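You operate a simulated robot arm through the tools that you are given. There is no shell and no other tool.

You run a simulated robot arm. Do the job below in one go: nothing can be reset, and whatever is moved stays where it is left.

JOB
Test the fuse in the cradle and sort it by what the tester shows.
Fine: range knob to fuse, tester key once; a good one goes in the good tray, a blown one in the reject bin. Knob off at the end.

The check looks at the end state, three seconds after you hand in, the way a careful person would. Anything else that was tipped, shoved, dropped, spilled or broken makes it a failure.

ROBOT AND FRAMES
A 7-joint arm with a two-finger parallel gripper, fixed in place. Base frame: the origin is on the floor under the middle of its stand, x ahead of it, y to its left, z up. Readings come in m, degrees, newtons and seconds.
With the tool pointing down near the work surface it reaches from about 0.44 to 0.9 m from the base axis. Its first joint turns from -115.0 to 115.0 degrees. Payload 3.91 kg.
The TCP is the grasp point between the finger pads, 0.03 m short of the fingertips. In the tool frame z runs along the fingers and y along their closing line. The gripper opens to 0.11 m. The fingers are 0.02 m wide and 0.01 m thick; the gripper's body (0.048 by 0.112 m) begins 0.055 m behind the TCP.
Orientation is that of the tool frame in the base frame, as a unit quaternion [w, x, y, z]. With the fingers straight down and closing along the base's y, the tool's x points along the base's -x, its y along +y and its z along -z.

CONTROLS
- The arm moves only by the tool arm_command. Its argument "rows" is a list of rows, each an object (a shift or turn left out is 0, a gripper value left out holds the last) with "translation": the shift along the tool's x, y, z in m, a list of three; "rot": the turn, a rotation vector about the tool's x, y, z in rad, a list of three; "hand": the closure, from 0 (fully open) to 1 (shut). In form: [{"translation": [x, y, z], "rot": [rx, ry, rz], "hand": hand}, ...]. A call has 1 to 20 rows; each row shifts and turns the commanded pose from where the row before left it, along the tool's axes as they then stand. Each row takes 0.2 s and may step no farther than 0.05 m and 8.6 degrees from the row before; otherwise, or with a gripper value out of range, the whole call is refused. Where a pose cannot be reached the arm comes as near as it can. A force on the tool above 40 N (or 10 N above the force at the start of the call, whichever is more), or a blocked arm, ends the call early, and 0.2 s more pass. Each finger travels about 0.153 m/s and halts on what it meets, pressing with about 41 N; the grip force reading is that of the motor and also rises with nothing between the fingers. The clock runs only during rows and for 0.2 s after the last one: add rows that do not move to give the fingers time. The reply holds the time, the measured pose of the TCP, the force on the tool along the base axes, the opening and the grip force, in the units named above and with some noise, with the torque about the TCP (base axes, N m) and any sound that the robot's microphone picked up.
- Cameras (640 x 400 px; columns grow to the right, rows downward): "scene" is fixed at [0.3977, 0.651, 1.3855]; the picture's right is [-0.81, -0.59, 0.00], its down [-0.43, 0.60, -0.68] and it looks along [0.40, -0.55, -0.74] (base axes); focal length 308 px, centre (320, 200). "wrist" rides on the gripper at [0.072, 0.017, -0.103] in the tool frame; the picture's right is [-0.23, 0.97, 0.00], its down [-0.76, -0.18, -0.62] and it looks along [-0.61, -0.14, 0.78] (tool axes); focal length 222 px, centre (320, 200). There is no depth. A picture from a camera that has moved, and an enlarged one, comes with that camera's place and axes in the base frame and with its lens.
- grab_frame(camera): a new picture of that camera. The clock stands still meanwhile.
- raise_lower(by): slides the trunk up (or, below 0, down) by that many m; the arm rides with it, the base frame stays. It gives what a move gives, with no picture.
- inspect(camera, box): a new picture of the part [left, top, right, bottom] of that camera's present view, enlarged. The clock stands still meanwhile.
- hand_in(): hands the job in; it is judged then, once.

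Nothing tells you positions but the pictures and the camera data. Unless the task says otherwise, let go and move clear before handing in.

The tools are called after ">>>" by a JSON object that holds its "fn" and its "kwargs". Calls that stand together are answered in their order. arm_command: Moves the arm, as the interface text tells. Its arguments: {"type":"object","properties":{"rows":{"type":"array"}},"required":["rows"]} The other tools are called the same way: raise_lower (by) moves the trunk up or down; grab_frame (camera) takes a picture; inspect (camera, box) takes an enlarged picture of a part of a camera's view; hand_in () hands the job in.

At the start:

```text
clock: 0.0
tool_pos: [0.5617, 0.3573, 1.1226]
tool_rot: [0.001, 0.0, 1.0, 0.0]
contact_force: [-0.6, -0.3, 0.3]
moment: [0.0, 0.0, 0.05]
width: 0.11
gripper_force: 0.1
trunk travel left (down, up): [-0.775, 0.215]
```

scene: 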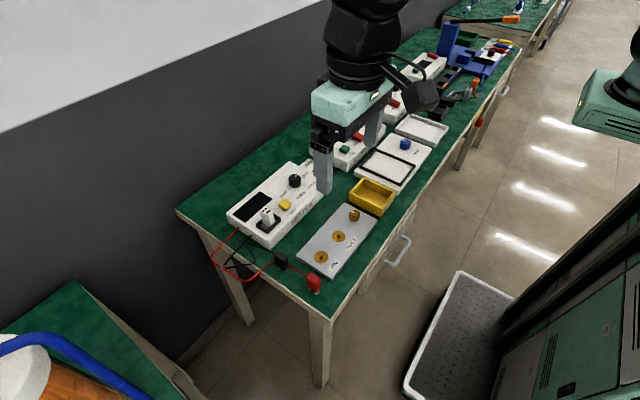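
wrist: 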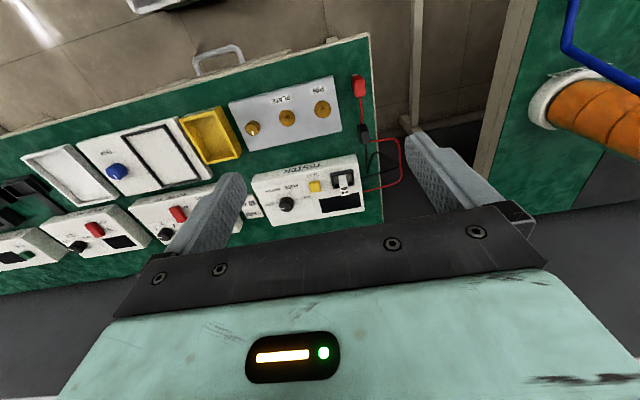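

I see a bench with a tester (white box with dark display, knob, yellow key and a cradle with something white in it), a gray plate with three brass items, a yellow bin, and more boxes and trays further along. I'll enlarge the views first to identify everything.

>>> {"fn": "inspect", "kwargs": {"camera": "scene", "box": [210, 150, 390, 300]}}

>>> {"fn": "inspect", "kwargs": {"camera": "scene", "box": [320, 40, 540, 220]}}

>>> {"fn": "inspect", "kwargs": {"camera": "wrist", "box": [220, 60, 420, 230]}}

>>> {"fn": "inspect", "kwargs": {"camera": "wrist", "box": [0, 100, 240, 290]}}

```text
2.67 times, centred on (300, 225) of scene
camera zoom: at [0.3977, 0.651, 1.3855], right [-0.81, -0.59, 0.0], down [-0.43, 0.6, -0.68], along [0.4, -0.55, -0.74], focal length 822 px, centre (373, 133)
```

zoom: 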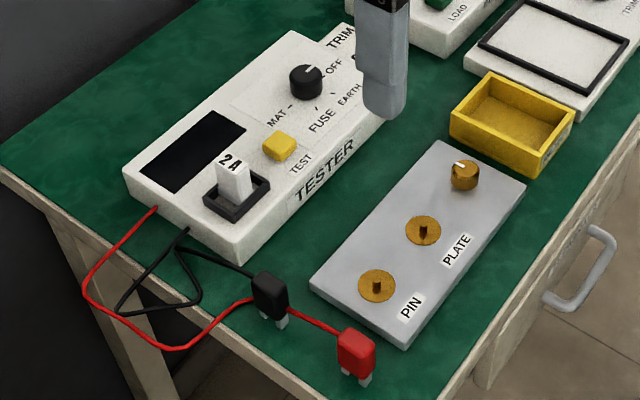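

```text
2.22 times, centred on (430, 130) of scene
camera zoom: at [0.3977, 0.651, 1.3855], right [-0.81, -0.59, 0.0], down [-0.43, 0.6, -0.68], along [0.4, -0.55, -0.74], focal length 685 px, centre (76, 356)
```

zoom: 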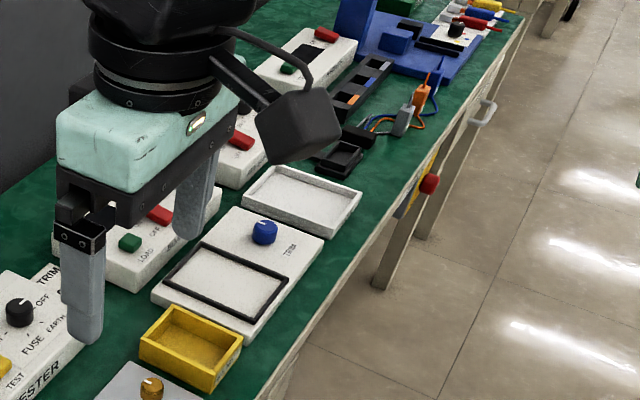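

```text
2.35 times, centred on (320, 145) of wrist
camera zoom: at [0.4897, 0.3744, 1.225], right [0.23, 0.97, 0.0], down [0.76, -0.18, 0.62], along [0.61, -0.14, -0.78], focal length 523 px, centre (320, 329)
```

zoom: 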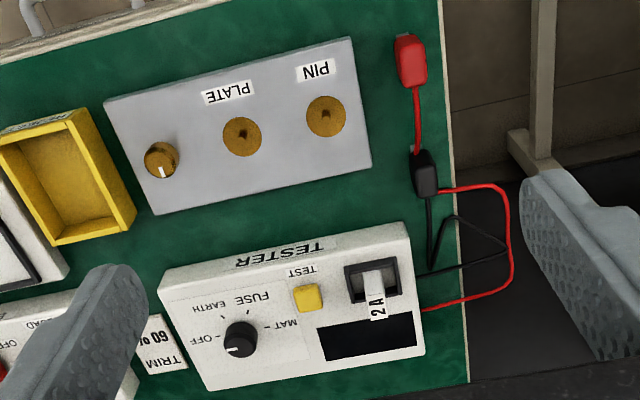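

```text
2.11 times, centred on (120, 195) of wrist
camera zoom: at [0.4897, 0.3744, 1.225], right [0.23, 0.97, 0.0], down [0.76, -0.18, 0.62], along [0.61, -0.14, -0.78], focal length 468 px, centre (741, 210)
```

zoom: 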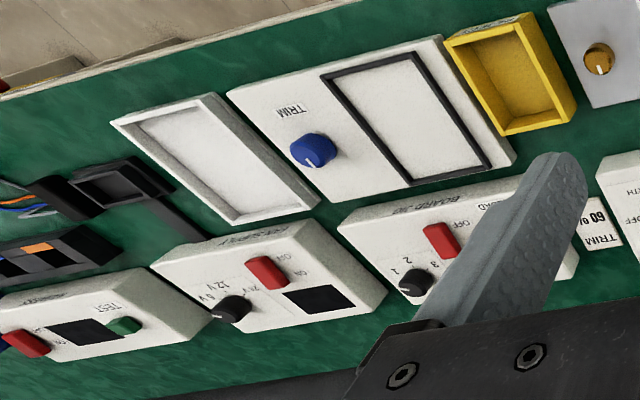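

I take the tester key to be near (0.76, 0.30, 0.83). I still need to identify the good tray and reject bin and read the knob pointer, so I'm zooming in more.

>>> {"fn": "inspect", "kwargs": {"camera": "scene", "box": [335, 170, 405, 220]}}

>>> {"fn": "inspect", "kwargs": {"camera": "scene", "box": [220, 160, 330, 245]}}

>>> {"fn": "inspect", "kwargs": {"camera": "scene", "box": [385, 100, 465, 160]}}

>>> {"fn": "inspect", "kwargs": {"camera": "wrist", "box": [260, 150, 380, 225]}}

```text
8.00 times, centred on (370, 195) of scene
camera zoom: at [0.3977, 0.651, 1.3855], right [-0.81, -0.59, 0.0], down [-0.43, 0.6, -0.68], along [0.4, -0.55, -0.74], focal length 2465 px, centre (-80, 240)
```

zoom: 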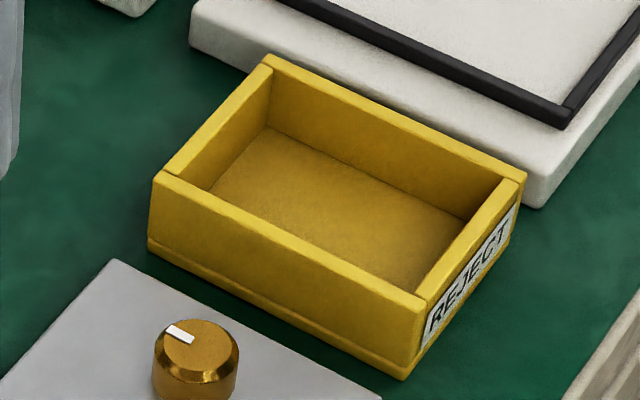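

```text
4.71 times, centred on (275, 202) of scene
camera zoom: at [0.3977, 0.651, 1.3855], right [-0.81, -0.59, 0.0], down [-0.43, 0.6, -0.68], along [0.4, -0.55, -0.74], focal length 1450 px, centre (532, 188)
```

zoom: 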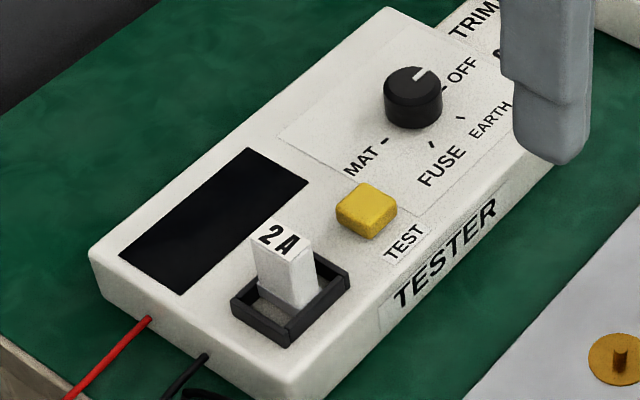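

```text
6.67 times, centred on (425, 130) of scene
camera zoom: at [0.3977, 0.651, 1.3855], right [-0.81, -0.59, 0.0], down [-0.43, 0.6, -0.68], along [0.4, -0.55, -0.74], focal length 2054 px, centre (-380, 667)
```

zoom: 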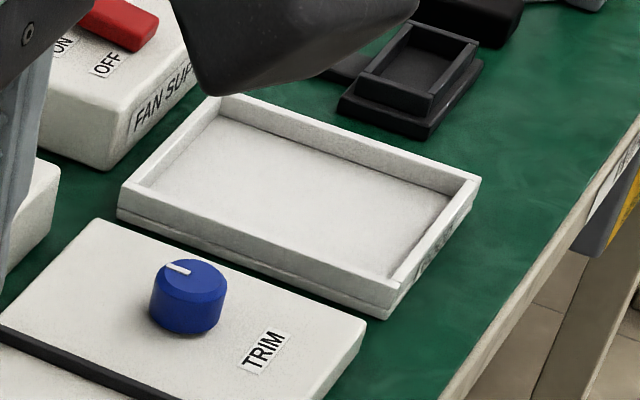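

```text
5.33 times, centred on (320, 188) of wrist
camera zoom: at [0.4897, 0.3744, 1.225], right [0.23, 0.97, 0.0], down [0.76, -0.18, 0.62], along [0.61, -0.14, -0.78], focal length 1185 px, centre (320, 267)
```

zoom: 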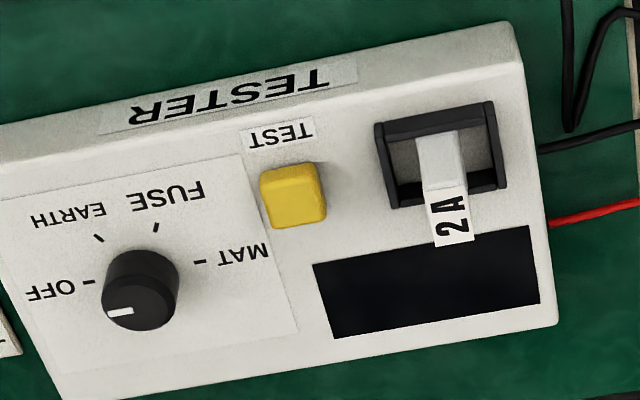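

The yellow bin is labelled REJECT. The white tray farther along has a label that may say GOOD, which I'll confirm. I estimate the knob axis at (0.789, 0.224), with OFF toward -y and FUSE 120° clockwise from it, and the fuse top near (0.755, 0.362, 0.867). Next I move in for a closer wrist view.

>>> {"fn": "arm_command", "kwargs": {"rows": [{"translation": [-0.0146, -0.0128, 0.0357]}, {"translation": [-0.0146, -0.0128, 0.0357]}, {"translation": [-0.0146, -0.0128, 0.0357]}, {"translation": [-0.0146, -0.0128, 0.0357]}, {}]}}

>>> {"fn": "grab_frame", "kwargs": {"camera": "wrist"}}

>>> {"fn": "grab_frame", "kwargs": {"camera": "scene"}}

```text
clock: 1.2
tool_pos: [0.6214, 0.306, 0.9777]
tool_rot: [0.0, -0.001, 1.0, 0.0]
contact_force: [-0.6, 0.0, 0.4]
moment: [-0.01, -0.03, 0.0]
width: 0.1101
gripper_force: 0.1
trunk travel left (down, up): [-0.775, 0.215]
```

```text
taken
camera wrist: at [0.5479, 0.3233, 1.0796], right [0.23, 0.97, 0.0], down [0.76, -0.18, 0.62], along [0.61, -0.14, -0.78], focal length 222 px, centre (320, 200)
```

wrist: 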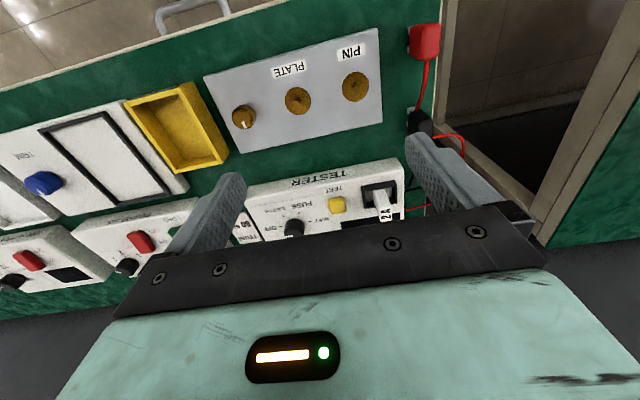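

```text
taken
```

scene: 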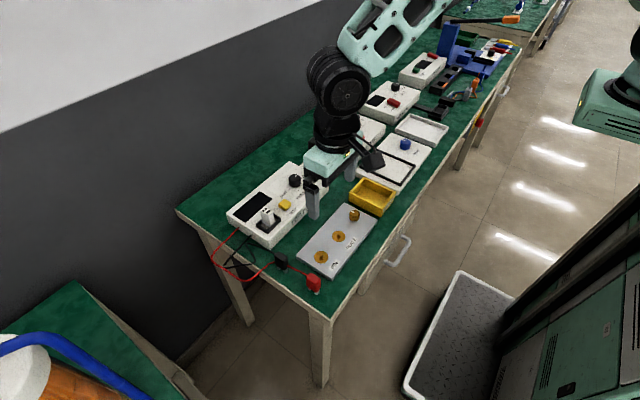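

The view is closer now. I'm zooming on the tester's knob and fuse from here.

>>> {"fn": "inspect", "kwargs": {"camera": "wrist", "box": [330, 150, 430, 230]}}

>>> {"fn": "inspect", "kwargs": {"camera": "wrist", "box": [240, 160, 360, 250]}}

>>> {"fn": "inspect", "kwargs": {"camera": "scene", "box": [240, 190, 300, 240]}}

>>> {"fn": "inspect", "kwargs": {"camera": "scene", "box": [270, 160, 330, 215]}}

```text
5.00 times, centred on (380, 190) of wrist
camera zoom: at [0.5479, 0.3233, 1.0796], right [0.23, 0.97, 0.0], down [0.76, -0.18, 0.62], along [0.61, -0.14, -0.78], focal length 1111 px, centre (20, 250)
```

zoom: 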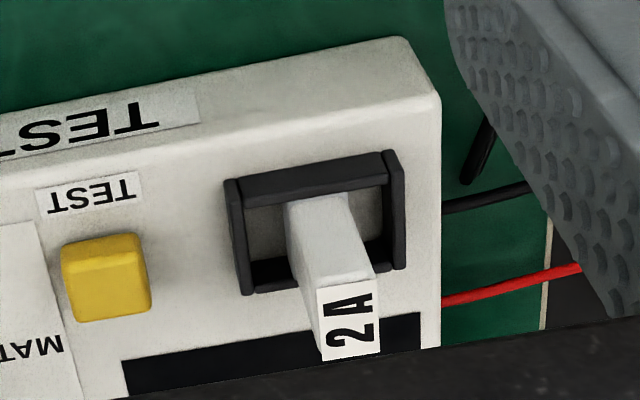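

```text
4.44 times, centred on (300, 205) of wrist
camera zoom: at [0.5479, 0.3233, 1.0796], right [0.23, 0.97, 0.0], down [0.76, -0.18, 0.62], along [0.61, -0.14, -0.78], focal length 987 px, centre (409, 178)
```

zoom: 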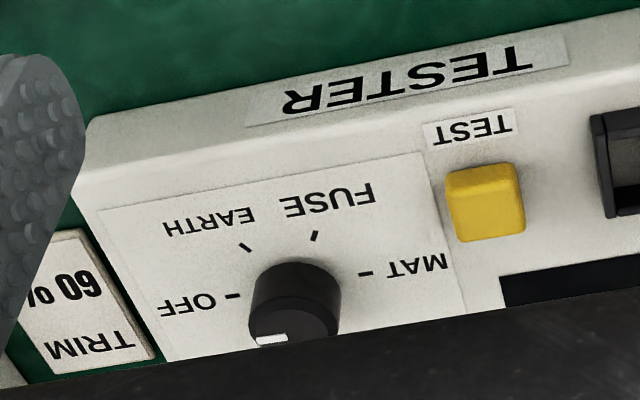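

```text
8.00 times, centred on (270, 215) of scene
camera zoom: at [0.3977, 0.651, 1.3855], right [-0.81, -0.59, 0.0], down [-0.43, 0.6, -0.68], along [0.4, -0.55, -0.74], focal length 2465 px, centre (720, 80)
```

zoom: 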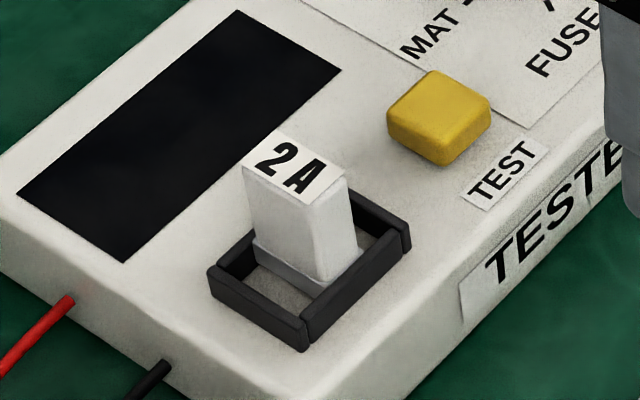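

```text
7.27 times, centred on (300, 188) of scene
camera zoom: at [0.3977, 0.651, 1.3855], right [-0.81, -0.59, 0.0], down [-0.43, 0.6, -0.68], along [0.4, -0.55, -0.74], focal length 2240 px, centre (466, 291)
```

zoom: 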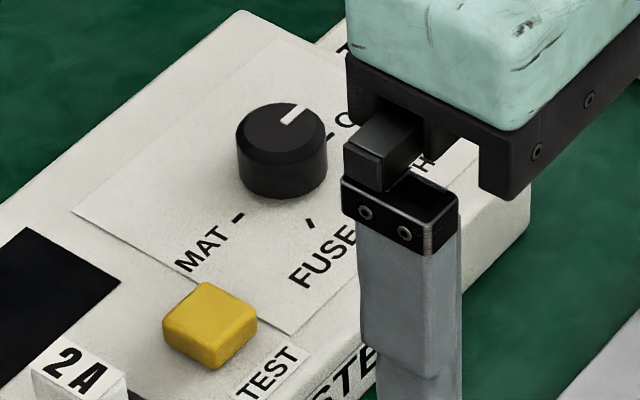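

The fuse top is about 27 mm in x by 15 mm in y, centred at (0.756, 0.3615). Before handling anything, I'll go and confirm the label on the white tray.

>>> {"fn": "arm_command", "kwargs": {"rows": [{"translation": [0.011, -0.0415, -0.0093]}, {"translation": [0.011, -0.0415, -0.0093]}, {"translation": [0.011, -0.0415, -0.0093]}, {"translation": [0.011, -0.0415, -0.0093]}, {"translation": [0.011, -0.0415, -0.0093]}, {"translation": [0.011, -0.0415, -0.0093]}, {"translation": [0.011, -0.0415, -0.0093]}, {"translation": [0.011, -0.0415, -0.0093]}, {"translation": [0.011, -0.0415, -0.0093]}, {"translation": [0.011, -0.0415, -0.0093]}, {"translation": [0.011, -0.0415, -0.0093]}, {}]}}

>>> {"fn": "grab_frame", "kwargs": {"camera": "wrist"}}

>>> {"fn": "grab_frame", "kwargs": {"camera": "scene"}}

```text
clock: 3.8
tool_pos: [0.5038, -0.1535, 1.0796]
tool_rot: [0.001, 0.0, 1.0, 0.0]
contact_force: [0.0, 0.7, -0.3]
moment: [0.0, 0.04, 0.03]
width: 0.1101
gripper_force: 0.1
trunk travel left (down, up): [-0.775, 0.215]
```

```text
taken
camera wrist: at [0.4308, -0.1364, 1.1826], right [0.23, 0.97, 0.0], down [0.76, -0.18, 0.62], along [0.61, -0.14, -0.78], focal length 222 px, centre (320, 200)
```

wrist: 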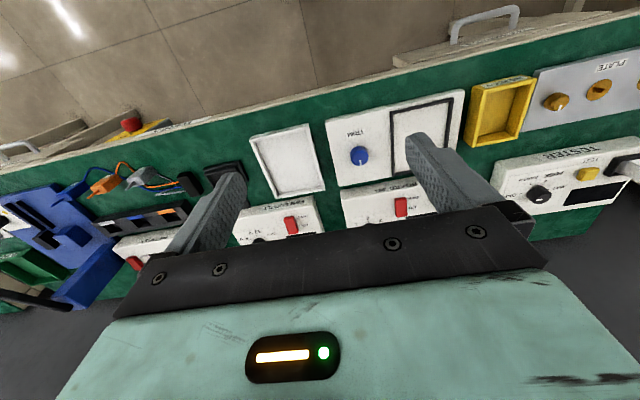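

```text
taken
```

scene: 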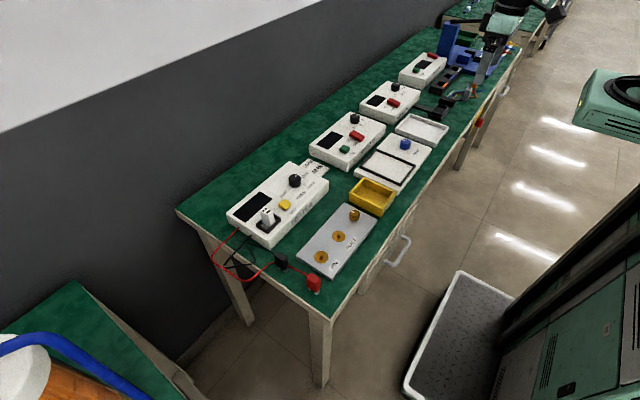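

>>> {"fn": "inspect", "kwargs": {"camera": "wrist", "box": [235, 110, 345, 210]}}

>>> {"fn": "inspect", "kwargs": {"camera": "wrist", "box": [70, 110, 250, 230]}}

>>> {"fn": "inspect", "kwargs": {"camera": "scene", "box": [330, 60, 470, 220]}}

>>> {"fn": "inspect", "kwargs": {"camera": "scene", "box": [390, 10, 550, 150]}}

```text
4.00 times, centred on (290, 160) of wrist
camera zoom: at [0.4308, -0.1364, 1.1826], right [0.23, 0.97, 0.0], down [0.76, -0.18, 0.62], along [0.61, -0.14, -0.78], focal length 888 px, centre (440, 360)
```

zoom: 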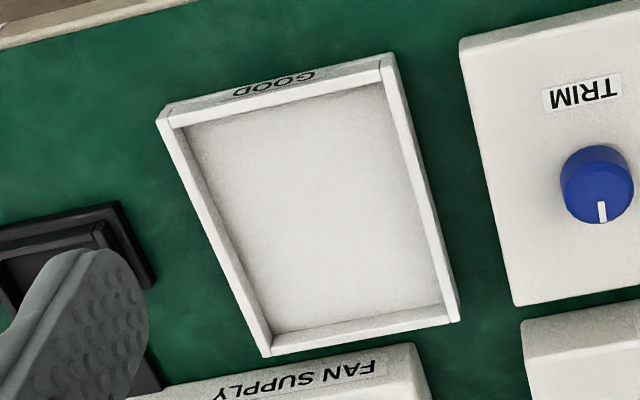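

```text
3.33 times, centred on (160, 170) of wrist
camera zoom: at [0.4308, -0.1364, 1.1826], right [0.23, 0.97, 0.0], down [0.76, -0.18, 0.62], along [0.61, -0.14, -0.78], focal length 740 px, centre (853, 300)
```

zoom: 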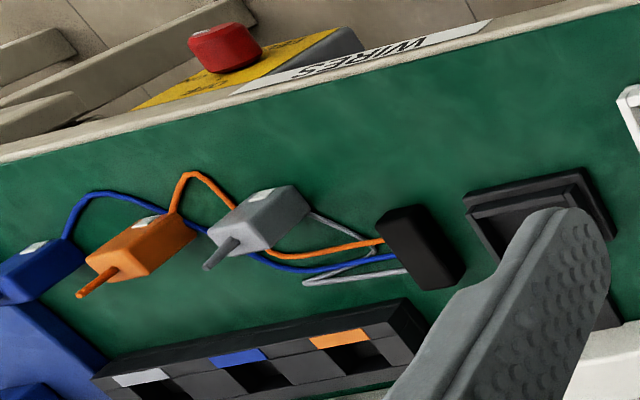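

```text
2.50 times, centred on (400, 140) of scene
camera zoom: at [0.3977, 0.651, 1.3855], right [-0.81, -0.59, 0.0], down [-0.43, 0.6, -0.68], along [0.4, -0.55, -0.74], focal length 770 px, centre (120, 350)
```

zoom: 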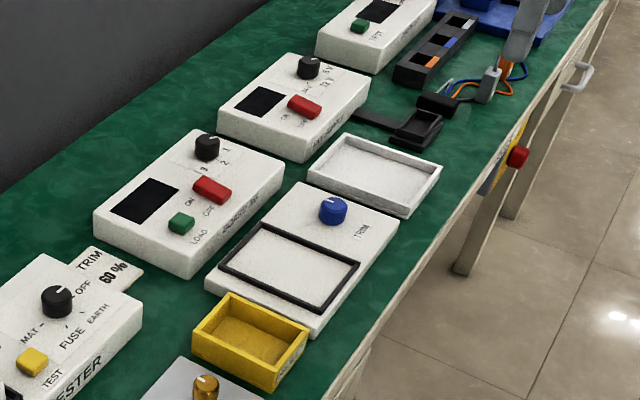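

```text
2.86 times, centred on (470, 80) of scene
camera zoom: at [0.3977, 0.651, 1.3855], right [-0.81, -0.59, 0.0], down [-0.43, 0.6, -0.68], along [0.4, -0.55, -0.74], focal length 880 px, centre (-109, 543)
```

zoom: 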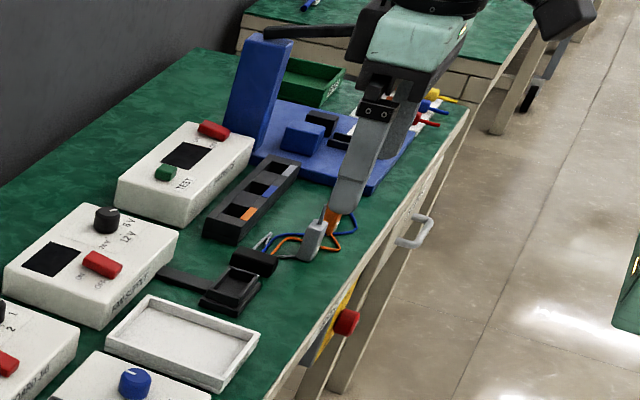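

The white tray is labelled GOOD, centred near (0.635, -0.247), and the yellow bin is REJECT. Now I move above the tester knob, partly close the hand, and yaw -60° so the 120° turn is centred.

>>> {"fn": "arm_command", "kwargs": {"rows": [{"translation": [-0.02385, 0.03142, 0.00997], "hand": 0.4545}, {"translation": [-0.02385, 0.03142, 0.00997]}, {"translation": [-0.02385, 0.03142, 0.00997]}, {"translation": [-0.02385, 0.03142, 0.00997]}, {"translation": [-0.02385, 0.03142, 0.00997]}, {"translation": [-0.02385, 0.03142, 0.00997]}, {"translation": [-0.02385, 0.03142, 0.00997]}, {"translation": [-0.02385, 0.03142, 0.00997]}, {"translation": [-0.02385, 0.03142, 0.00997]}, {"translation": [-0.02385, 0.03142, 0.00997]}, {"translation": [-0.02385, 0.03142, 0.00997]}, {"translation": [-0.02385, 0.03142, 0.00997]}, {"rot": [0, 0, -0.1309]}, {"rot": [0, 0, -0.1309]}, {"rot": [0, 0, -0.1309]}, {"rot": [0, 0, -0.1309]}, {"rot": [0, 0, -0.1309]}, {"rot": [0, 0, -0.1309]}, {"rot": [0, 0, -0.1309]}, {"rot": [0, 0, -0.1309]}]}}

>>> {"fn": "grab_frame", "kwargs": {"camera": "wrist"}}

>>> {"fn": "grab_frame", "kwargs": {"camera": "scene"}}

```text
clock: 8.0
tool_pos: [0.786, 0.2258, 0.9615]
tool_rot: [0.0, -0.501, 0.865, 0.0]
contact_force: [0.9, 0.5, 0.6]
moment: [0.02, -0.02, -0.01]
width: 0.0603
gripper_force: 0.0
trunk travel left (down, up): [-0.775, 0.215]
```

```text
taken
camera wrist: at [0.7356, 0.1723, 1.0644], right [-0.73, 0.68, 0.0], down [0.53, 0.57, 0.62], along [0.43, 0.46, -0.78], focal length 222 px, centre (320, 200)
```

wrist: 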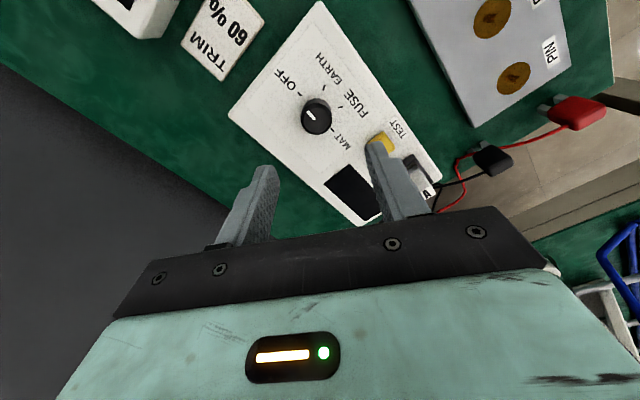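

```text
taken
```

scene: 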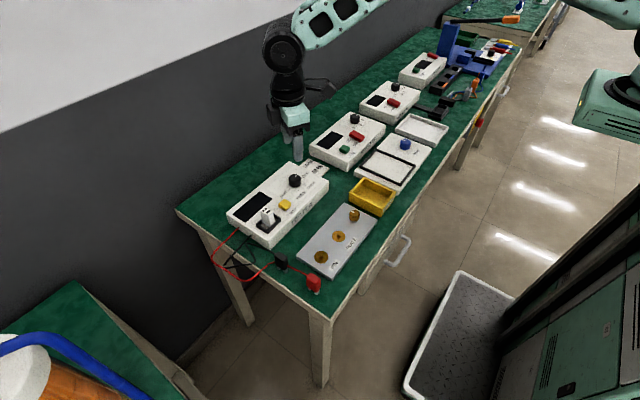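

The gripper is above the knob with the yaw applied. I'm zooming in to refine the knob's centre from this new view.

>>> {"fn": "inspect", "kwargs": {"camera": "wrist", "box": [260, 60, 380, 160]}}

>>> {"fn": "inspect", "kwargs": {"camera": "scene", "box": [260, 90, 340, 220]}}

>>> {"fn": "inspect", "kwargs": {"camera": "wrist", "box": [350, 110, 460, 220]}}

```text
4.00 times, centred on (320, 110) of wrist
camera zoom: at [0.7356, 0.1723, 1.0644], right [-0.73, 0.68, 0.0], down [0.53, 0.57, 0.62], along [0.43, 0.46, -0.78], focal length 888 px, centre (320, 560)
```

zoom: 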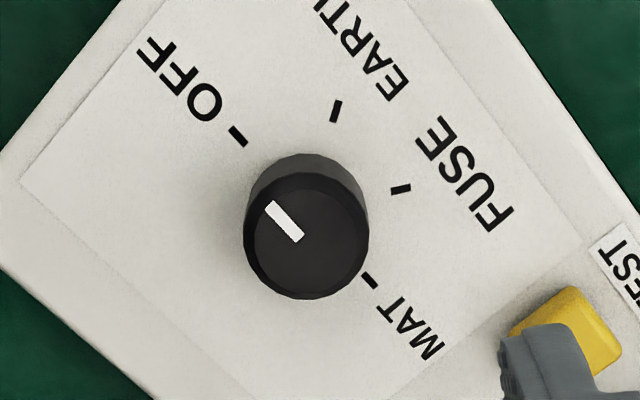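

```text
3.08 times, centred on (300, 155) of scene
camera zoom: at [0.3977, 0.651, 1.3855], right [-0.81, -0.59, 0.0], down [-0.43, 0.6, -0.68], along [0.4, -0.55, -0.74], focal length 948 px, centre (382, 338)
```

zoom: 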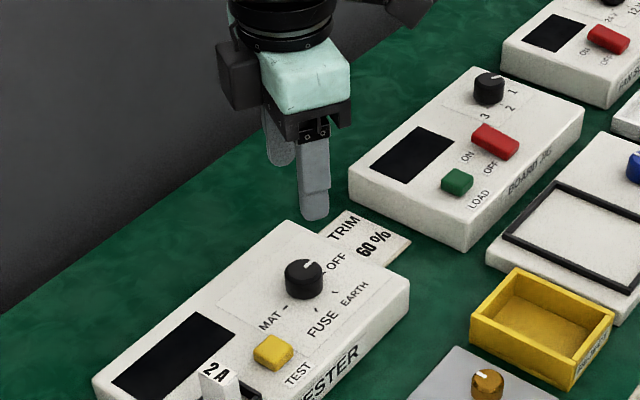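

```text
3.64 times, centred on (405, 165) of wrist
camera zoom: at [0.7356, 0.1723, 1.0644], right [-0.73, 0.68, 0.0], down [0.53, 0.57, 0.62], along [0.43, 0.46, -0.78], focal length 808 px, centre (11, 327)
```

zoom: 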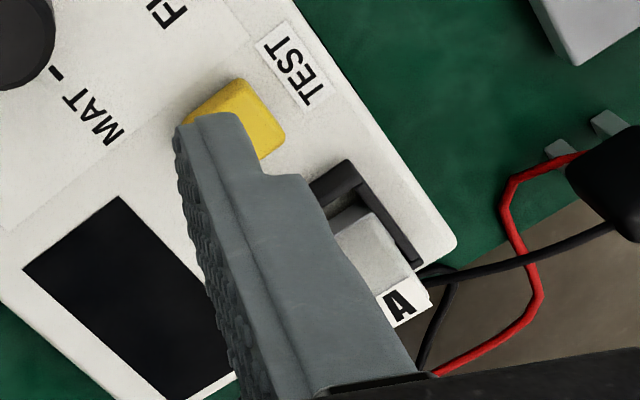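

From this view the knob axis is at (0.790, 0.2248), with its top near z = 0.842 and the pointer at OFF. I'll let the arm settle and re-read the pose before descending.

>>> {"fn": "arm_command", "kwargs": {"rows": [{}, {}, {}]}}

>>> {"fn": "arm_command", "kwargs": {"rows": [{}]}}

```text
clock: 8.8
tool_pos: [0.7863, 0.2266, 0.9615]
tool_rot: [0.0, -0.5, 0.866, -0.001]
contact_force: [-0.1, -0.2, 0.1]
moment: [-0.02, 0.01, 0.01]
width: 0.0598
gripper_force: 0.1
trunk travel left (down, up): [-0.775, 0.215]
```

```text
clock: 9.2
tool_pos: [0.7869, 0.2259, 0.9609]
tool_rot: [0.0, -0.5, 0.866, 0.0]
contact_force: [-0.2, -0.4, -0.4]
moment: [0.01, 0.02, -0.04]
width: 0.0602
gripper_force: 0.0
trunk travel left (down, up): [-0.775, 0.215]
```

Measured pose is about (0.7865, 0.226, 0.961). I'll correct by a few millimetres and descend so the fingertips sit just above the knob top, then check.

>>> {"fn": "arm_command", "kwargs": {"rows": [{"translation": [-0.0006, -0.0037, 0.02]}, {"translation": [0, 0, 0.02]}, {"translation": [0, 0, 0.02]}, {"translation": [0, 0, 0.015]}, {}, {}]}}

>>> {"fn": "grab_frame", "kwargs": {"camera": "wrist"}}

>>> {"fn": "inspect", "kwargs": {"camera": "scene", "box": [260, 120, 340, 220]}}

```text
clock: 10.6
tool_pos: [0.7904, 0.2266, 0.8839]
tool_rot: [0.0, -0.5, 0.866, -0.001]
contact_force: [0.2, 0.8, 0.0]
moment: [0.02, 0.05, -0.02]
width: 0.0599
gripper_force: 0.0
trunk travel left (down, up): [-0.775, 0.215]
```

```text
taken
camera wrist: at [0.7401, 0.1721, 0.9872], right [-0.73, 0.68, 0.0], down [0.53, 0.57, 0.62], along [0.43, 0.45, -0.78], focal length 222 px, centre (320, 200)
```

wrist: 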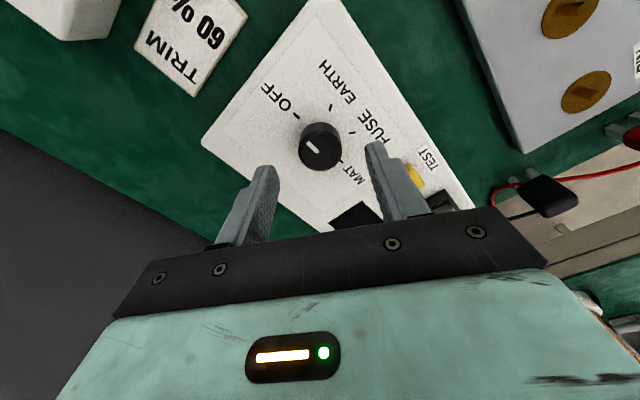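

```text
4.00 times, centred on (300, 170) of scene
camera zoom: at [0.3977, 0.651, 1.3855], right [-0.81, -0.59, 0.0], down [-0.43, 0.6, -0.68], along [0.4, -0.55, -0.74], focal length 1232 px, centre (400, 320)
```

zoom: 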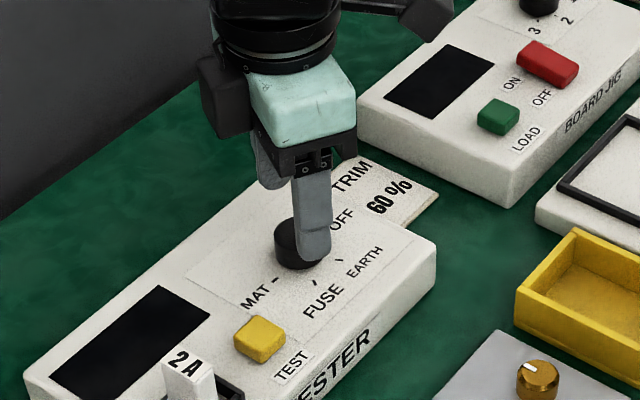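

Fingers are aligned with the knob to within about 1 mm. I lower so the tips are roughly 6 mm above the tester's face, then close gently in steps while watching the side force.

>>> {"fn": "arm_command", "kwargs": {"rows": [{"translation": [0.0014, 0, 0.009]}, {"translation": [0, 0, 0.009]}, {"translation": [0, 0, 0.008]}, {}, {}]}}

>>> {"fn": "arm_command", "kwargs": {"rows": [{"hand": 0.58}, {"hand": 0.63}, {"hand": 0.67}, {}]}}

```text
clock: 11.8
tool_pos: [0.7905, 0.2238, 0.8613]
tool_rot: [0.0, -0.5, 0.866, 0.0]
contact_force: [0.3, 0.7, -0.1]
moment: [0.0, -0.02, 0.01]
width: 0.0599
gripper_force: 0.0
trunk travel left (down, up): [-0.775, 0.215]
```

```text
clock: 12.8
tool_pos: [0.7911, 0.2254, 0.8609]
tool_rot: [0.0, -0.5, 0.866, 0.0]
contact_force: [0.5, 0.7, 0.7]
moment: [0.0, 0.0, 0.02]
width: 0.0364
gripper_force: 0.1
trunk travel left (down, up): [-0.775, 0.215]
```

No side force at a 36 mm opening. I close the rest of the way onto the knob.

>>> {"fn": "arm_command", "kwargs": {"rows": [{"hand": 0.7}, {"hand": 0.72}, {"hand": 0.74}, {}]}}

>>> {"fn": "inspect", "kwargs": {"camera": "scene", "box": [260, 120, 340, 220]}}

```text
clock: 13.8
tool_pos: [0.7914, 0.2244, 0.861]
tool_rot: [0.0, -0.499, 0.867, 0.0]
contact_force: [-0.9, 0.1, 0.0]
moment: [-0.02, 0.04, 0.04]
width: 0.0308
gripper_force: 45.4
trunk travel left (down, up): [-0.775, 0.215]
```

```text
4.00 times, centred on (300, 170) of scene
camera zoom: at [0.3977, 0.651, 1.3855], right [-0.81, -0.59, 0.0], down [-0.43, 0.6, -0.68], along [0.4, -0.55, -0.74], focal length 1232 px, centre (400, 320)
```

zoom: 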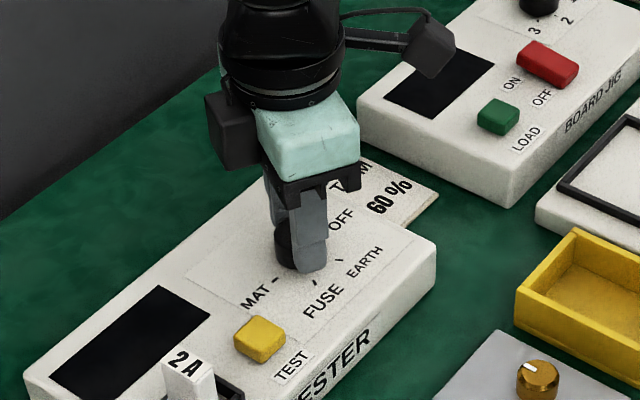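

The knob is gripped at 30.8 mm with no side load. I turn it clockwise about 60° first and check sound and torque.

>>> {"fn": "arm_command", "kwargs": {"rows": [{"rot": [0, 0, 0.1309]}, {"rot": [0, 0, 0.1309]}, {"rot": [0, 0, 0.1309]}, {"rot": [0, 0, 0.1309]}, {"rot": [0, 0, 0.1309]}, {"rot": [0, 0, 0.1309]}, {"rot": [0, 0, 0.1309]}, {"rot": [0, 0, 0.1309]}, {}]}}

>>> {"fn": "inspect", "kwargs": {"camera": "scene", "box": [260, 120, 340, 220]}}

>>> {"fn": "grab_frame", "kwargs": {"camera": "wrist"}}

```text
clock: 15.8
tool_pos: [0.7891, 0.2244, 0.8605]
tool_rot: [0.0, 0.001, 1.0, 0.001]
contact_force: [4.2, 13.8, -7.4]
moment: [0.43, -0.45, 0.03]
width: 0.0312
gripper_force: 44.9
trunk travel left (down, up): [-0.775, 0.215]
```

```text
4.00 times, centred on (300, 170) of scene
camera zoom: at [0.3977, 0.651, 1.3855], right [-0.81, -0.59, 0.0], down [-0.43, 0.6, -0.68], along [0.4, -0.55, -0.74], focal length 1232 px, centre (400, 320)
```

zoom: 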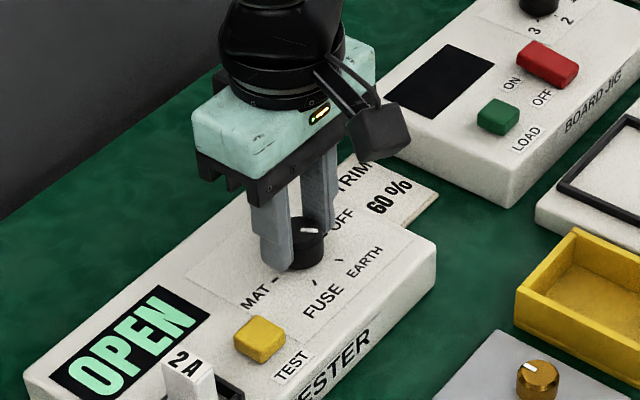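

```text
taken
camera wrist: at [0.7174, 0.242, 0.9631], right [0.23, 0.97, 0.0], down [0.76, -0.18, 0.62], along [0.61, -0.14, -0.78], focal length 222 px, centre (320, 200)
```

wrist: 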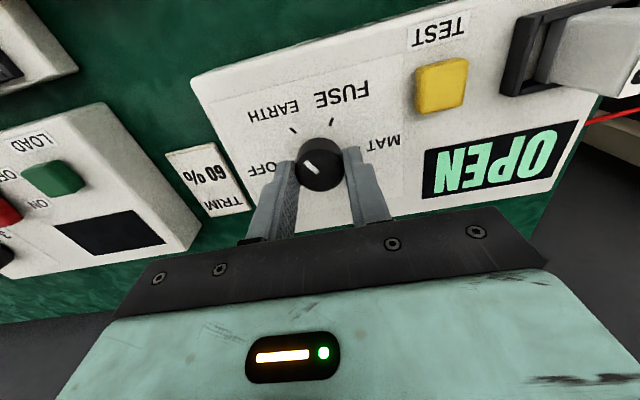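

The knob is at EARTH, where the display's "OPEN" refers to the unconnected leads, not the fuse. There is some side load, so I ease it slightly toward the force before continuing to FUSE.

>>> {"fn": "arm_command", "kwargs": {"rows": [{"translation": [-0.0003, 0.001, 0.0004]}, {}]}}

```text
clock: 16.4
tool_pos: [0.7909, 0.2259, 0.8598]
tool_rot: [-0.001, 0.0, 1.0, 0.0]
contact_force: [-1.5, 8.2, 1.0]
moment: [0.12, 0.31, -0.01]
width: 0.0308
gripper_force: 45.0
trunk travel left (down, up): [-0.775, 0.215]
```

The load dropped to about 8 N. I ease another millimetre and then turn the remaining 60° to FUSE.

>>> {"fn": "arm_command", "kwargs": {"rows": [{"translation": [0, 0.0012, 0]}, {"rot": [0, 0, 0.1309]}, {"rot": [0, 0, 0.1309]}, {"rot": [0, 0, 0.1309]}, {"rot": [0, 0, 0.1309]}, {"rot": [0, 0, 0.1309]}, {"rot": [0, 0, 0.1309]}, {"rot": [0, 0, 0.1309]}, {"rot": [0, 0, 0.1309]}, {}]}}

>>> {"fn": "grab_frame", "kwargs": {"camera": "wrist"}}

>>> {"fn": "inspect", "kwargs": {"camera": "scene", "box": [220, 140, 330, 240]}}

```text
clock: 18.6
tool_pos: [0.7892, 0.2261, 0.8599]
tool_rot: [0.001, 0.501, 0.866, 0.0]
contact_force: [-2.7, -12.7, 3.7]
moment: [-0.51, 0.01, 0.03]
width: 0.0311
gripper_force: 45.1
trunk travel left (down, up): [-0.775, 0.215]
```

```text
taken
camera wrist: at [0.7682, 0.2965, 0.963], right [0.96, 0.29, 0.0], down [0.23, -0.75, 0.62], along [0.18, -0.6, -0.78], focal length 222 px, centre (320, 200)
```

wrist: 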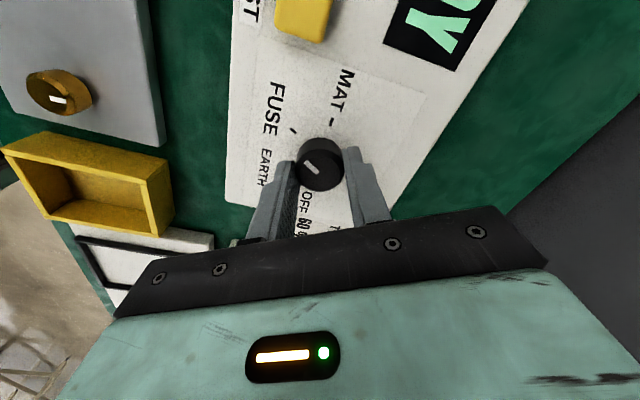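

```text
4.00 times, centred on (275, 190) of scene
camera zoom: at [0.3977, 0.651, 1.3855], right [-0.81, -0.59, 0.0], down [-0.43, 0.6, -0.68], along [0.4, -0.55, -0.74], focal length 1232 px, centre (500, 240)
```

zoom: 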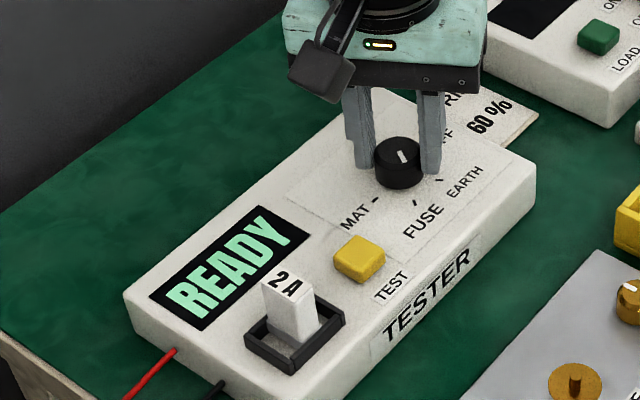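

The display reads READY, so the tester is in FUSE mode. I ease off the side load, open the fingers and lift straight up.

>>> {"fn": "arm_command", "kwargs": {"rows": [{"translation": [-0.0013, -0.0008, 0]}, {}, {"hand": 0.6}, {"hand": 0.4545}, {}, {}, {"translation": [0, 0, -0.02]}, {"translation": [0, 0, -0.03]}, {"translation": [0, 0, -0.04]}, {}]}}

>>> {"fn": "inspect", "kwargs": {"camera": "scene", "box": [220, 140, 330, 240]}}

>>> {"fn": "grab_frame", "kwargs": {"camera": "wrist"}}

```text
clock: 20.8
tool_pos: [0.7915, 0.2254, 0.9496]
tool_rot: [0.0, 0.5, 0.866, 0.0]
contact_force: [0.0, 0.1, 0.2]
moment: [0.0, -0.02, 0.02]
width: 0.06
gripper_force: 0.1
trunk travel left (down, up): [-0.775, 0.215]
```

```text
4.00 times, centred on (275, 190) of scene
camera zoom: at [0.3977, 0.651, 1.3855], right [-0.81, -0.59, 0.0], down [-0.43, 0.6, -0.68], along [0.4, -0.55, -0.74], focal length 1232 px, centre (500, 240)
```

zoom: 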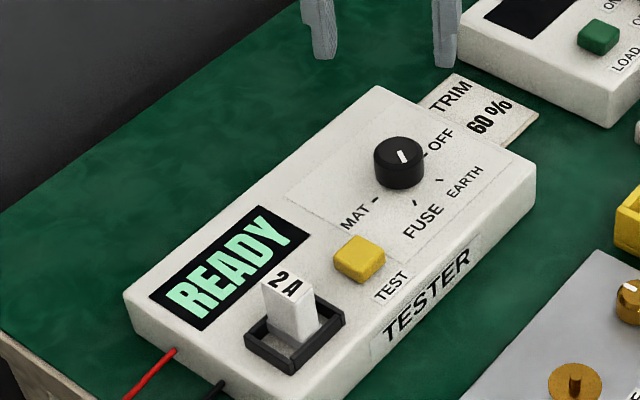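

```text
taken
camera wrist: at [0.77, 0.2979, 1.0523], right [0.96, 0.29, 0.0], down [0.23, -0.75, 0.62], along [0.18, -0.6, -0.78], focal length 222 px, centre (320, 200)
```

wrist: 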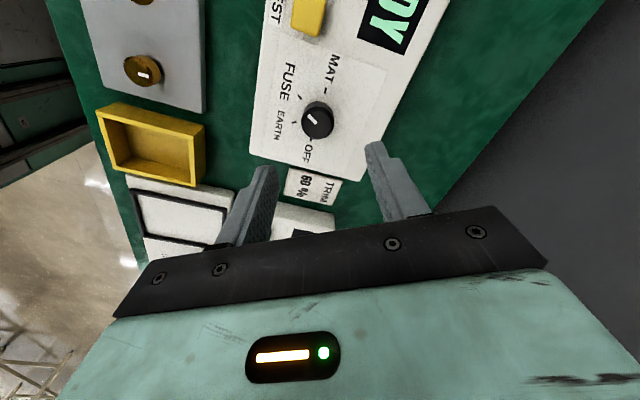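

READY stays on with the knob released. I'm zooming on the pointer to confirm it sits on FUSE.

>>> {"fn": "inspect", "kwargs": {"camera": "wrist", "box": [260, 60, 380, 170]}}

>>> {"fn": "inspect", "kwargs": {"camera": "scene", "box": [255, 165, 325, 225]}}

>>> {"fn": "inspect", "kwargs": {"camera": "wrist", "box": [90, 90, 220, 200]}}

```text
3.64 times, centred on (320, 115) of wrist
camera zoom: at [0.77, 0.2979, 1.0523], right [0.96, 0.29, 0.0], down [0.23, -0.75, 0.62], along [0.18, -0.6, -0.78], focal length 808 px, centre (320, 509)
```

zoom: 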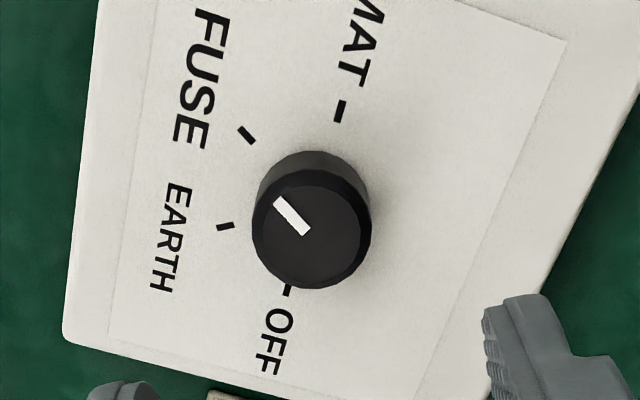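

```text
6.67 times, centred on (290, 195) of scene
camera zoom: at [0.3977, 0.651, 1.3855], right [-0.81, -0.59, 0.0], down [-0.43, 0.6, -0.68], along [0.4, -0.55, -0.74], focal length 2054 px, centre (520, 233)
```

zoom: 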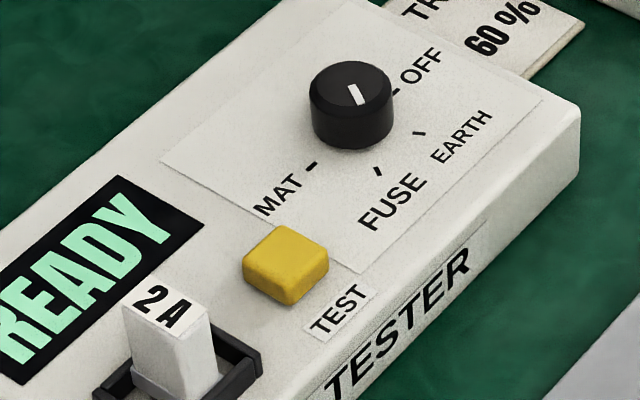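

```text
3.64 times, centred on (155, 145) of wrist
camera zoom: at [0.77, 0.2979, 1.0523], right [0.96, 0.29, 0.0], down [0.23, -0.75, 0.62], along [0.18, -0.6, -0.78], focal length 808 px, centre (920, 400)
```

zoom: 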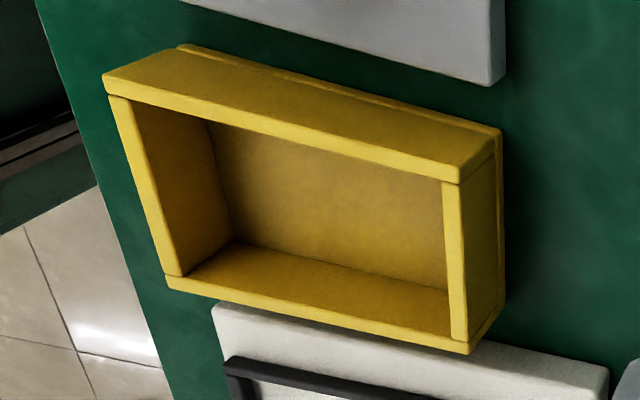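

The pointer is on FUSE. Next I rotate back to neutral, close the fingers and hover over the yellow TEST key at about (0.757, 0.300).

>>> {"fn": "arm_command", "kwargs": {"rows": [{"rot": [0, 0, -0.1309], "hand": 1.0}, {"rot": [0, 0, -0.1309]}, {"rot": [0, 0, -0.1309]}, {"rot": [0, 0, -0.1309]}, {"rot": [0, 0, -0.1309]}, {"rot": [0, 0, -0.1309]}, {"rot": [0, 0, -0.1309]}, {"rot": [0, 0, -0.1309]}, {"translation": [0.0115, 0.0249, 0]}, {"translation": [0.0115, 0.0249, 0]}, {"translation": [0.0115, 0.0248, 0]}, {"translation": [0, 0, 0.03]}, {}, {}]}}

>>> {"fn": "grab_frame", "kwargs": {"camera": "wrist"}}

>>> {"fn": "inspect", "kwargs": {"camera": "scene", "box": [220, 140, 330, 240]}}

```text
clock: 23.8
tool_pos: [0.7541, 0.2983, 0.9195]
tool_rot: [0.001, 0.0, 1.0, 0.0]
contact_force: [0.7, -0.7, -0.7]
moment: [0.0, 0.04, -0.01]
width: 0.0
gripper_force: 38.0
trunk travel left (down, up): [-0.775, 0.215]
```

```text
taken
camera wrist: at [0.683, 0.3149, 1.0216], right [0.23, 0.97, 0.0], down [0.76, -0.18, 0.62], along [0.61, -0.14, -0.78], focal length 222 px, centre (320, 200)
```

wrist: 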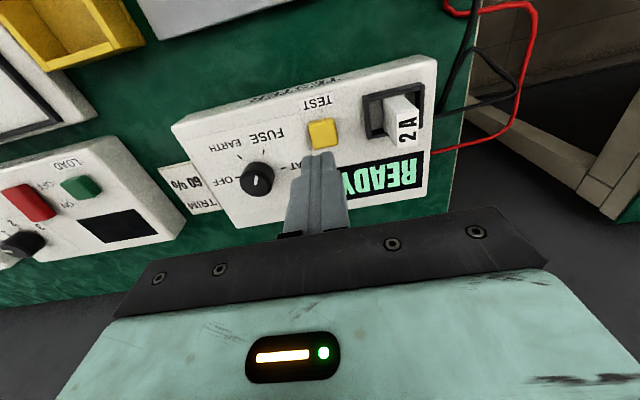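

```text
4.00 times, centred on (275, 190) of scene
camera zoom: at [0.3977, 0.651, 1.3855], right [-0.81, -0.59, 0.0], down [-0.43, 0.6, -0.68], along [0.4, -0.55, -0.74], focal length 1232 px, centre (500, 240)
```

zoom: 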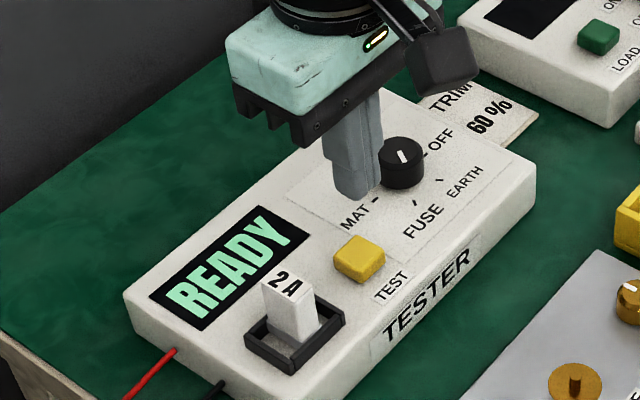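

The fingers are closed and hovering near the key. I'm zooming to refine the key's exact centre before pressing.

>>> {"fn": "inspect", "kwargs": {"camera": "wrist", "box": [290, 90, 360, 160]}}

>>> {"fn": "inspect", "kwargs": {"camera": "wrist", "box": [340, 70, 440, 170]}}

```text
5.71 times, centred on (325, 125) of wrist
camera zoom: at [0.683, 0.3149, 1.0216], right [0.23, 0.97, 0.0], down [0.76, -0.18, 0.62], along [0.61, -0.14, -0.78], focal length 1269 px, centre (291, 629)
```

zoom: 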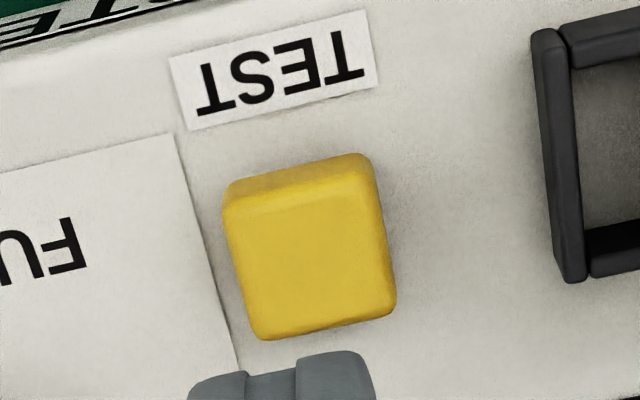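

```text
4.00 times, centred on (390, 120) of wrist
camera zoom: at [0.683, 0.3149, 1.0216], right [0.23, 0.97, 0.0], down [0.76, -0.18, 0.62], along [0.61, -0.14, -0.78], focal length 888 px, centre (40, 520)
```

zoom: 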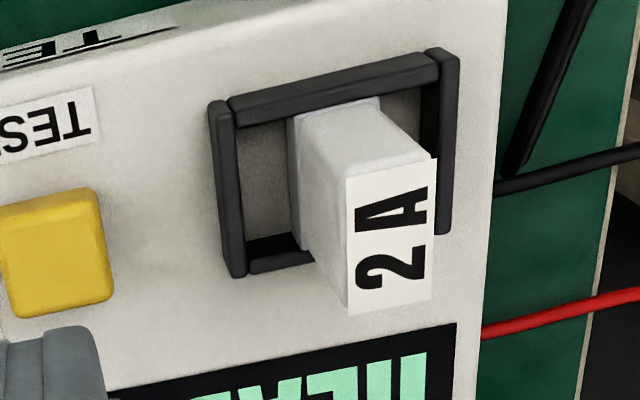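

The key centre refines to (0.759, 0.300). I correct the hover position and descend to about 1 cm above it.

>>> {"fn": "arm_command", "kwargs": {"rows": [{"translation": [-0.004, 0.0022, 0.01]}, {"translation": [0, 0, 0.018]}, {"translation": [0, 0, 0.017]}, {}, {}]}}

>>> {"fn": "inspect", "kwargs": {"camera": "scene", "box": [220, 140, 330, 240]}}

>>> {"fn": "inspect", "kwargs": {"camera": "wrist", "box": [280, 90, 380, 190]}}

```text
clock: 25.0
tool_pos: [0.7611, 0.3011, 0.8752]
tool_rot: [0.001, 0.0, 1.0, -0.001]
contact_force: [0.1, 0.0, 0.2]
moment: [-0.05, 0.01, -0.03]
width: 0.0001
gripper_force: 38.0
trunk travel left (down, up): [-0.775, 0.215]
```

```text
4.00 times, centred on (275, 190) of scene
camera zoom: at [0.3977, 0.651, 1.3855], right [-0.81, -0.59, 0.0], down [-0.43, 0.6, -0.68], along [0.4, -0.55, -0.74], focal length 1232 px, centre (500, 240)
```

zoom: 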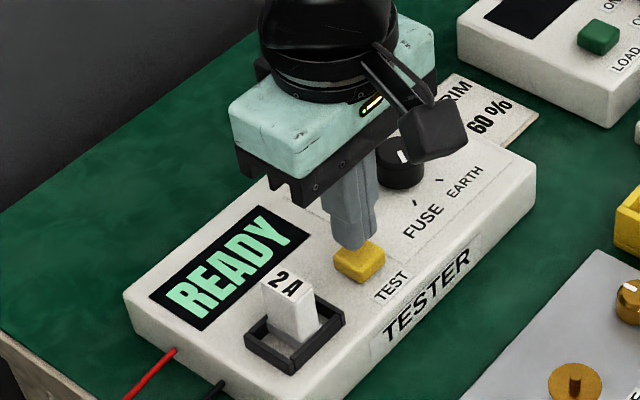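

```text
4.00 times, centred on (330, 140) of wrist
camera zoom: at [0.6883, 0.3171, 0.9783], right [0.23, 0.97, 0.0], down [0.76, -0.18, 0.62], along [0.61, -0.14, -0.78], focal length 888 px, centre (280, 440)
```

zoom: 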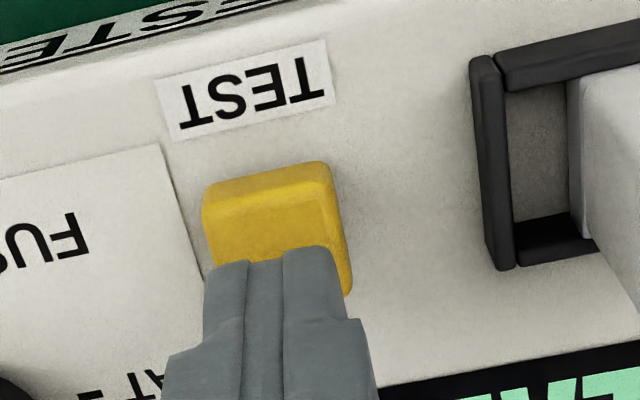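

The fingertips are right above the key. I lower in small steps until contact.

>>> {"fn": "arm_command", "kwargs": {"rows": [{"translation": [0.001, 0, 0.004]}, {"translation": [0, 0, 0.003]}, {}]}}

>>> {"fn": "arm_command", "kwargs": {"rows": [{"translation": [0, 0, 0.003]}, {}]}}

```text
clock: 25.8
tool_pos: [0.7592, 0.3011, 0.8689]
tool_rot: [0.0, -0.001, 1.0, 0.001]
contact_force: [0.7, -0.2, -0.3]
moment: [-0.01, 0.0, -0.01]
width: 0.0002
gripper_force: 37.8
trunk travel left (down, up): [-0.775, 0.215]
```

```text
clock: 26.4
tool_pos: [0.7572, 0.3004, 0.8658]
tool_rot: [0.0, -0.001, 1.0, 0.0]
contact_force: [0.5, 0.3, -0.4]
moment: [-0.01, 0.01, 0.02]
width: 0.0002
gripper_force: 38.2
trunk travel left (down, up): [-0.775, 0.215]
```

>>> {"fn": "arm_command", "kwargs": {"rows": [{"translation": [0, 0, 0.002]}, {}]}}

>>> {"fn": "inspect", "kwargs": {"camera": "scene", "box": [220, 140, 330, 240]}}

```text
clock: 27.0
tool_pos: [0.7579, 0.3012, 0.8625]
tool_rot: [0.0, 0.0, 1.0, 0.0]
contact_force: [-0.6, 0.6, 1.2]
moment: [0.02, 0.03, -0.01]
width: 0.0
gripper_force: 37.1
trunk travel left (down, up): [-0.775, 0.215]
```

```text
4.00 times, centred on (275, 190) of scene
camera zoom: at [0.3977, 0.651, 1.3855], right [-0.81, -0.59, 0.0], down [-0.43, 0.6, -0.68], along [0.4, -0.55, -0.74], focal length 1232 px, centre (500, 240)
```

zoom: 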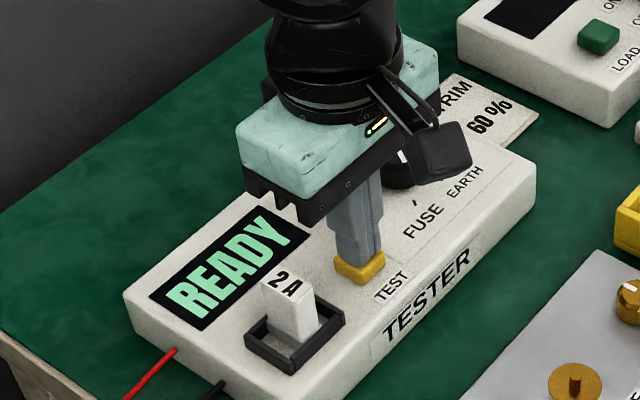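

Contact is just starting and the display still shows READY. I continue pressing in small increments.

>>> {"fn": "arm_command", "kwargs": {"rows": [{"translation": [0, 0, 0.0015]}, {}]}}

>>> {"fn": "inspect", "kwargs": {"camera": "scene", "box": [220, 140, 330, 240]}}

```text
clock: 27.6
tool_pos: [0.7572, 0.3011, 0.8612]
tool_rot: [0.0, 0.0, 1.0, 0.0]
contact_force: [-0.3, -0.9, 1.8]
moment: [-0.01, -0.04, 0.01]
width: 0.0
gripper_force: 38.0
trunk travel left (down, up): [-0.775, 0.215]
heard: click
```

```text
4.00 times, centred on (275, 190) of scene
camera zoom: at [0.3977, 0.651, 1.3855], right [-0.81, -0.59, 0.0], down [-0.43, 0.6, -0.68], along [0.4, -0.55, -0.74], focal length 1232 px, centre (500, 240)
```

zoom: 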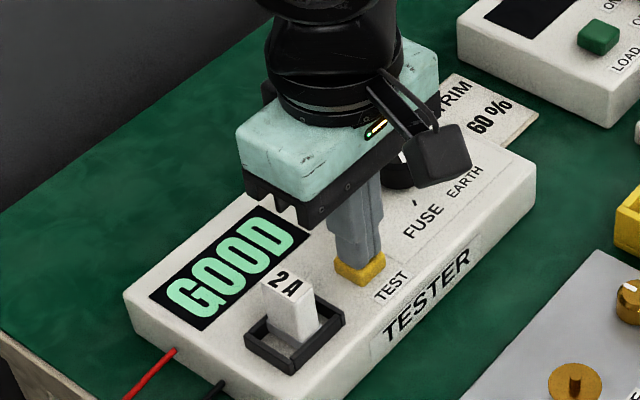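

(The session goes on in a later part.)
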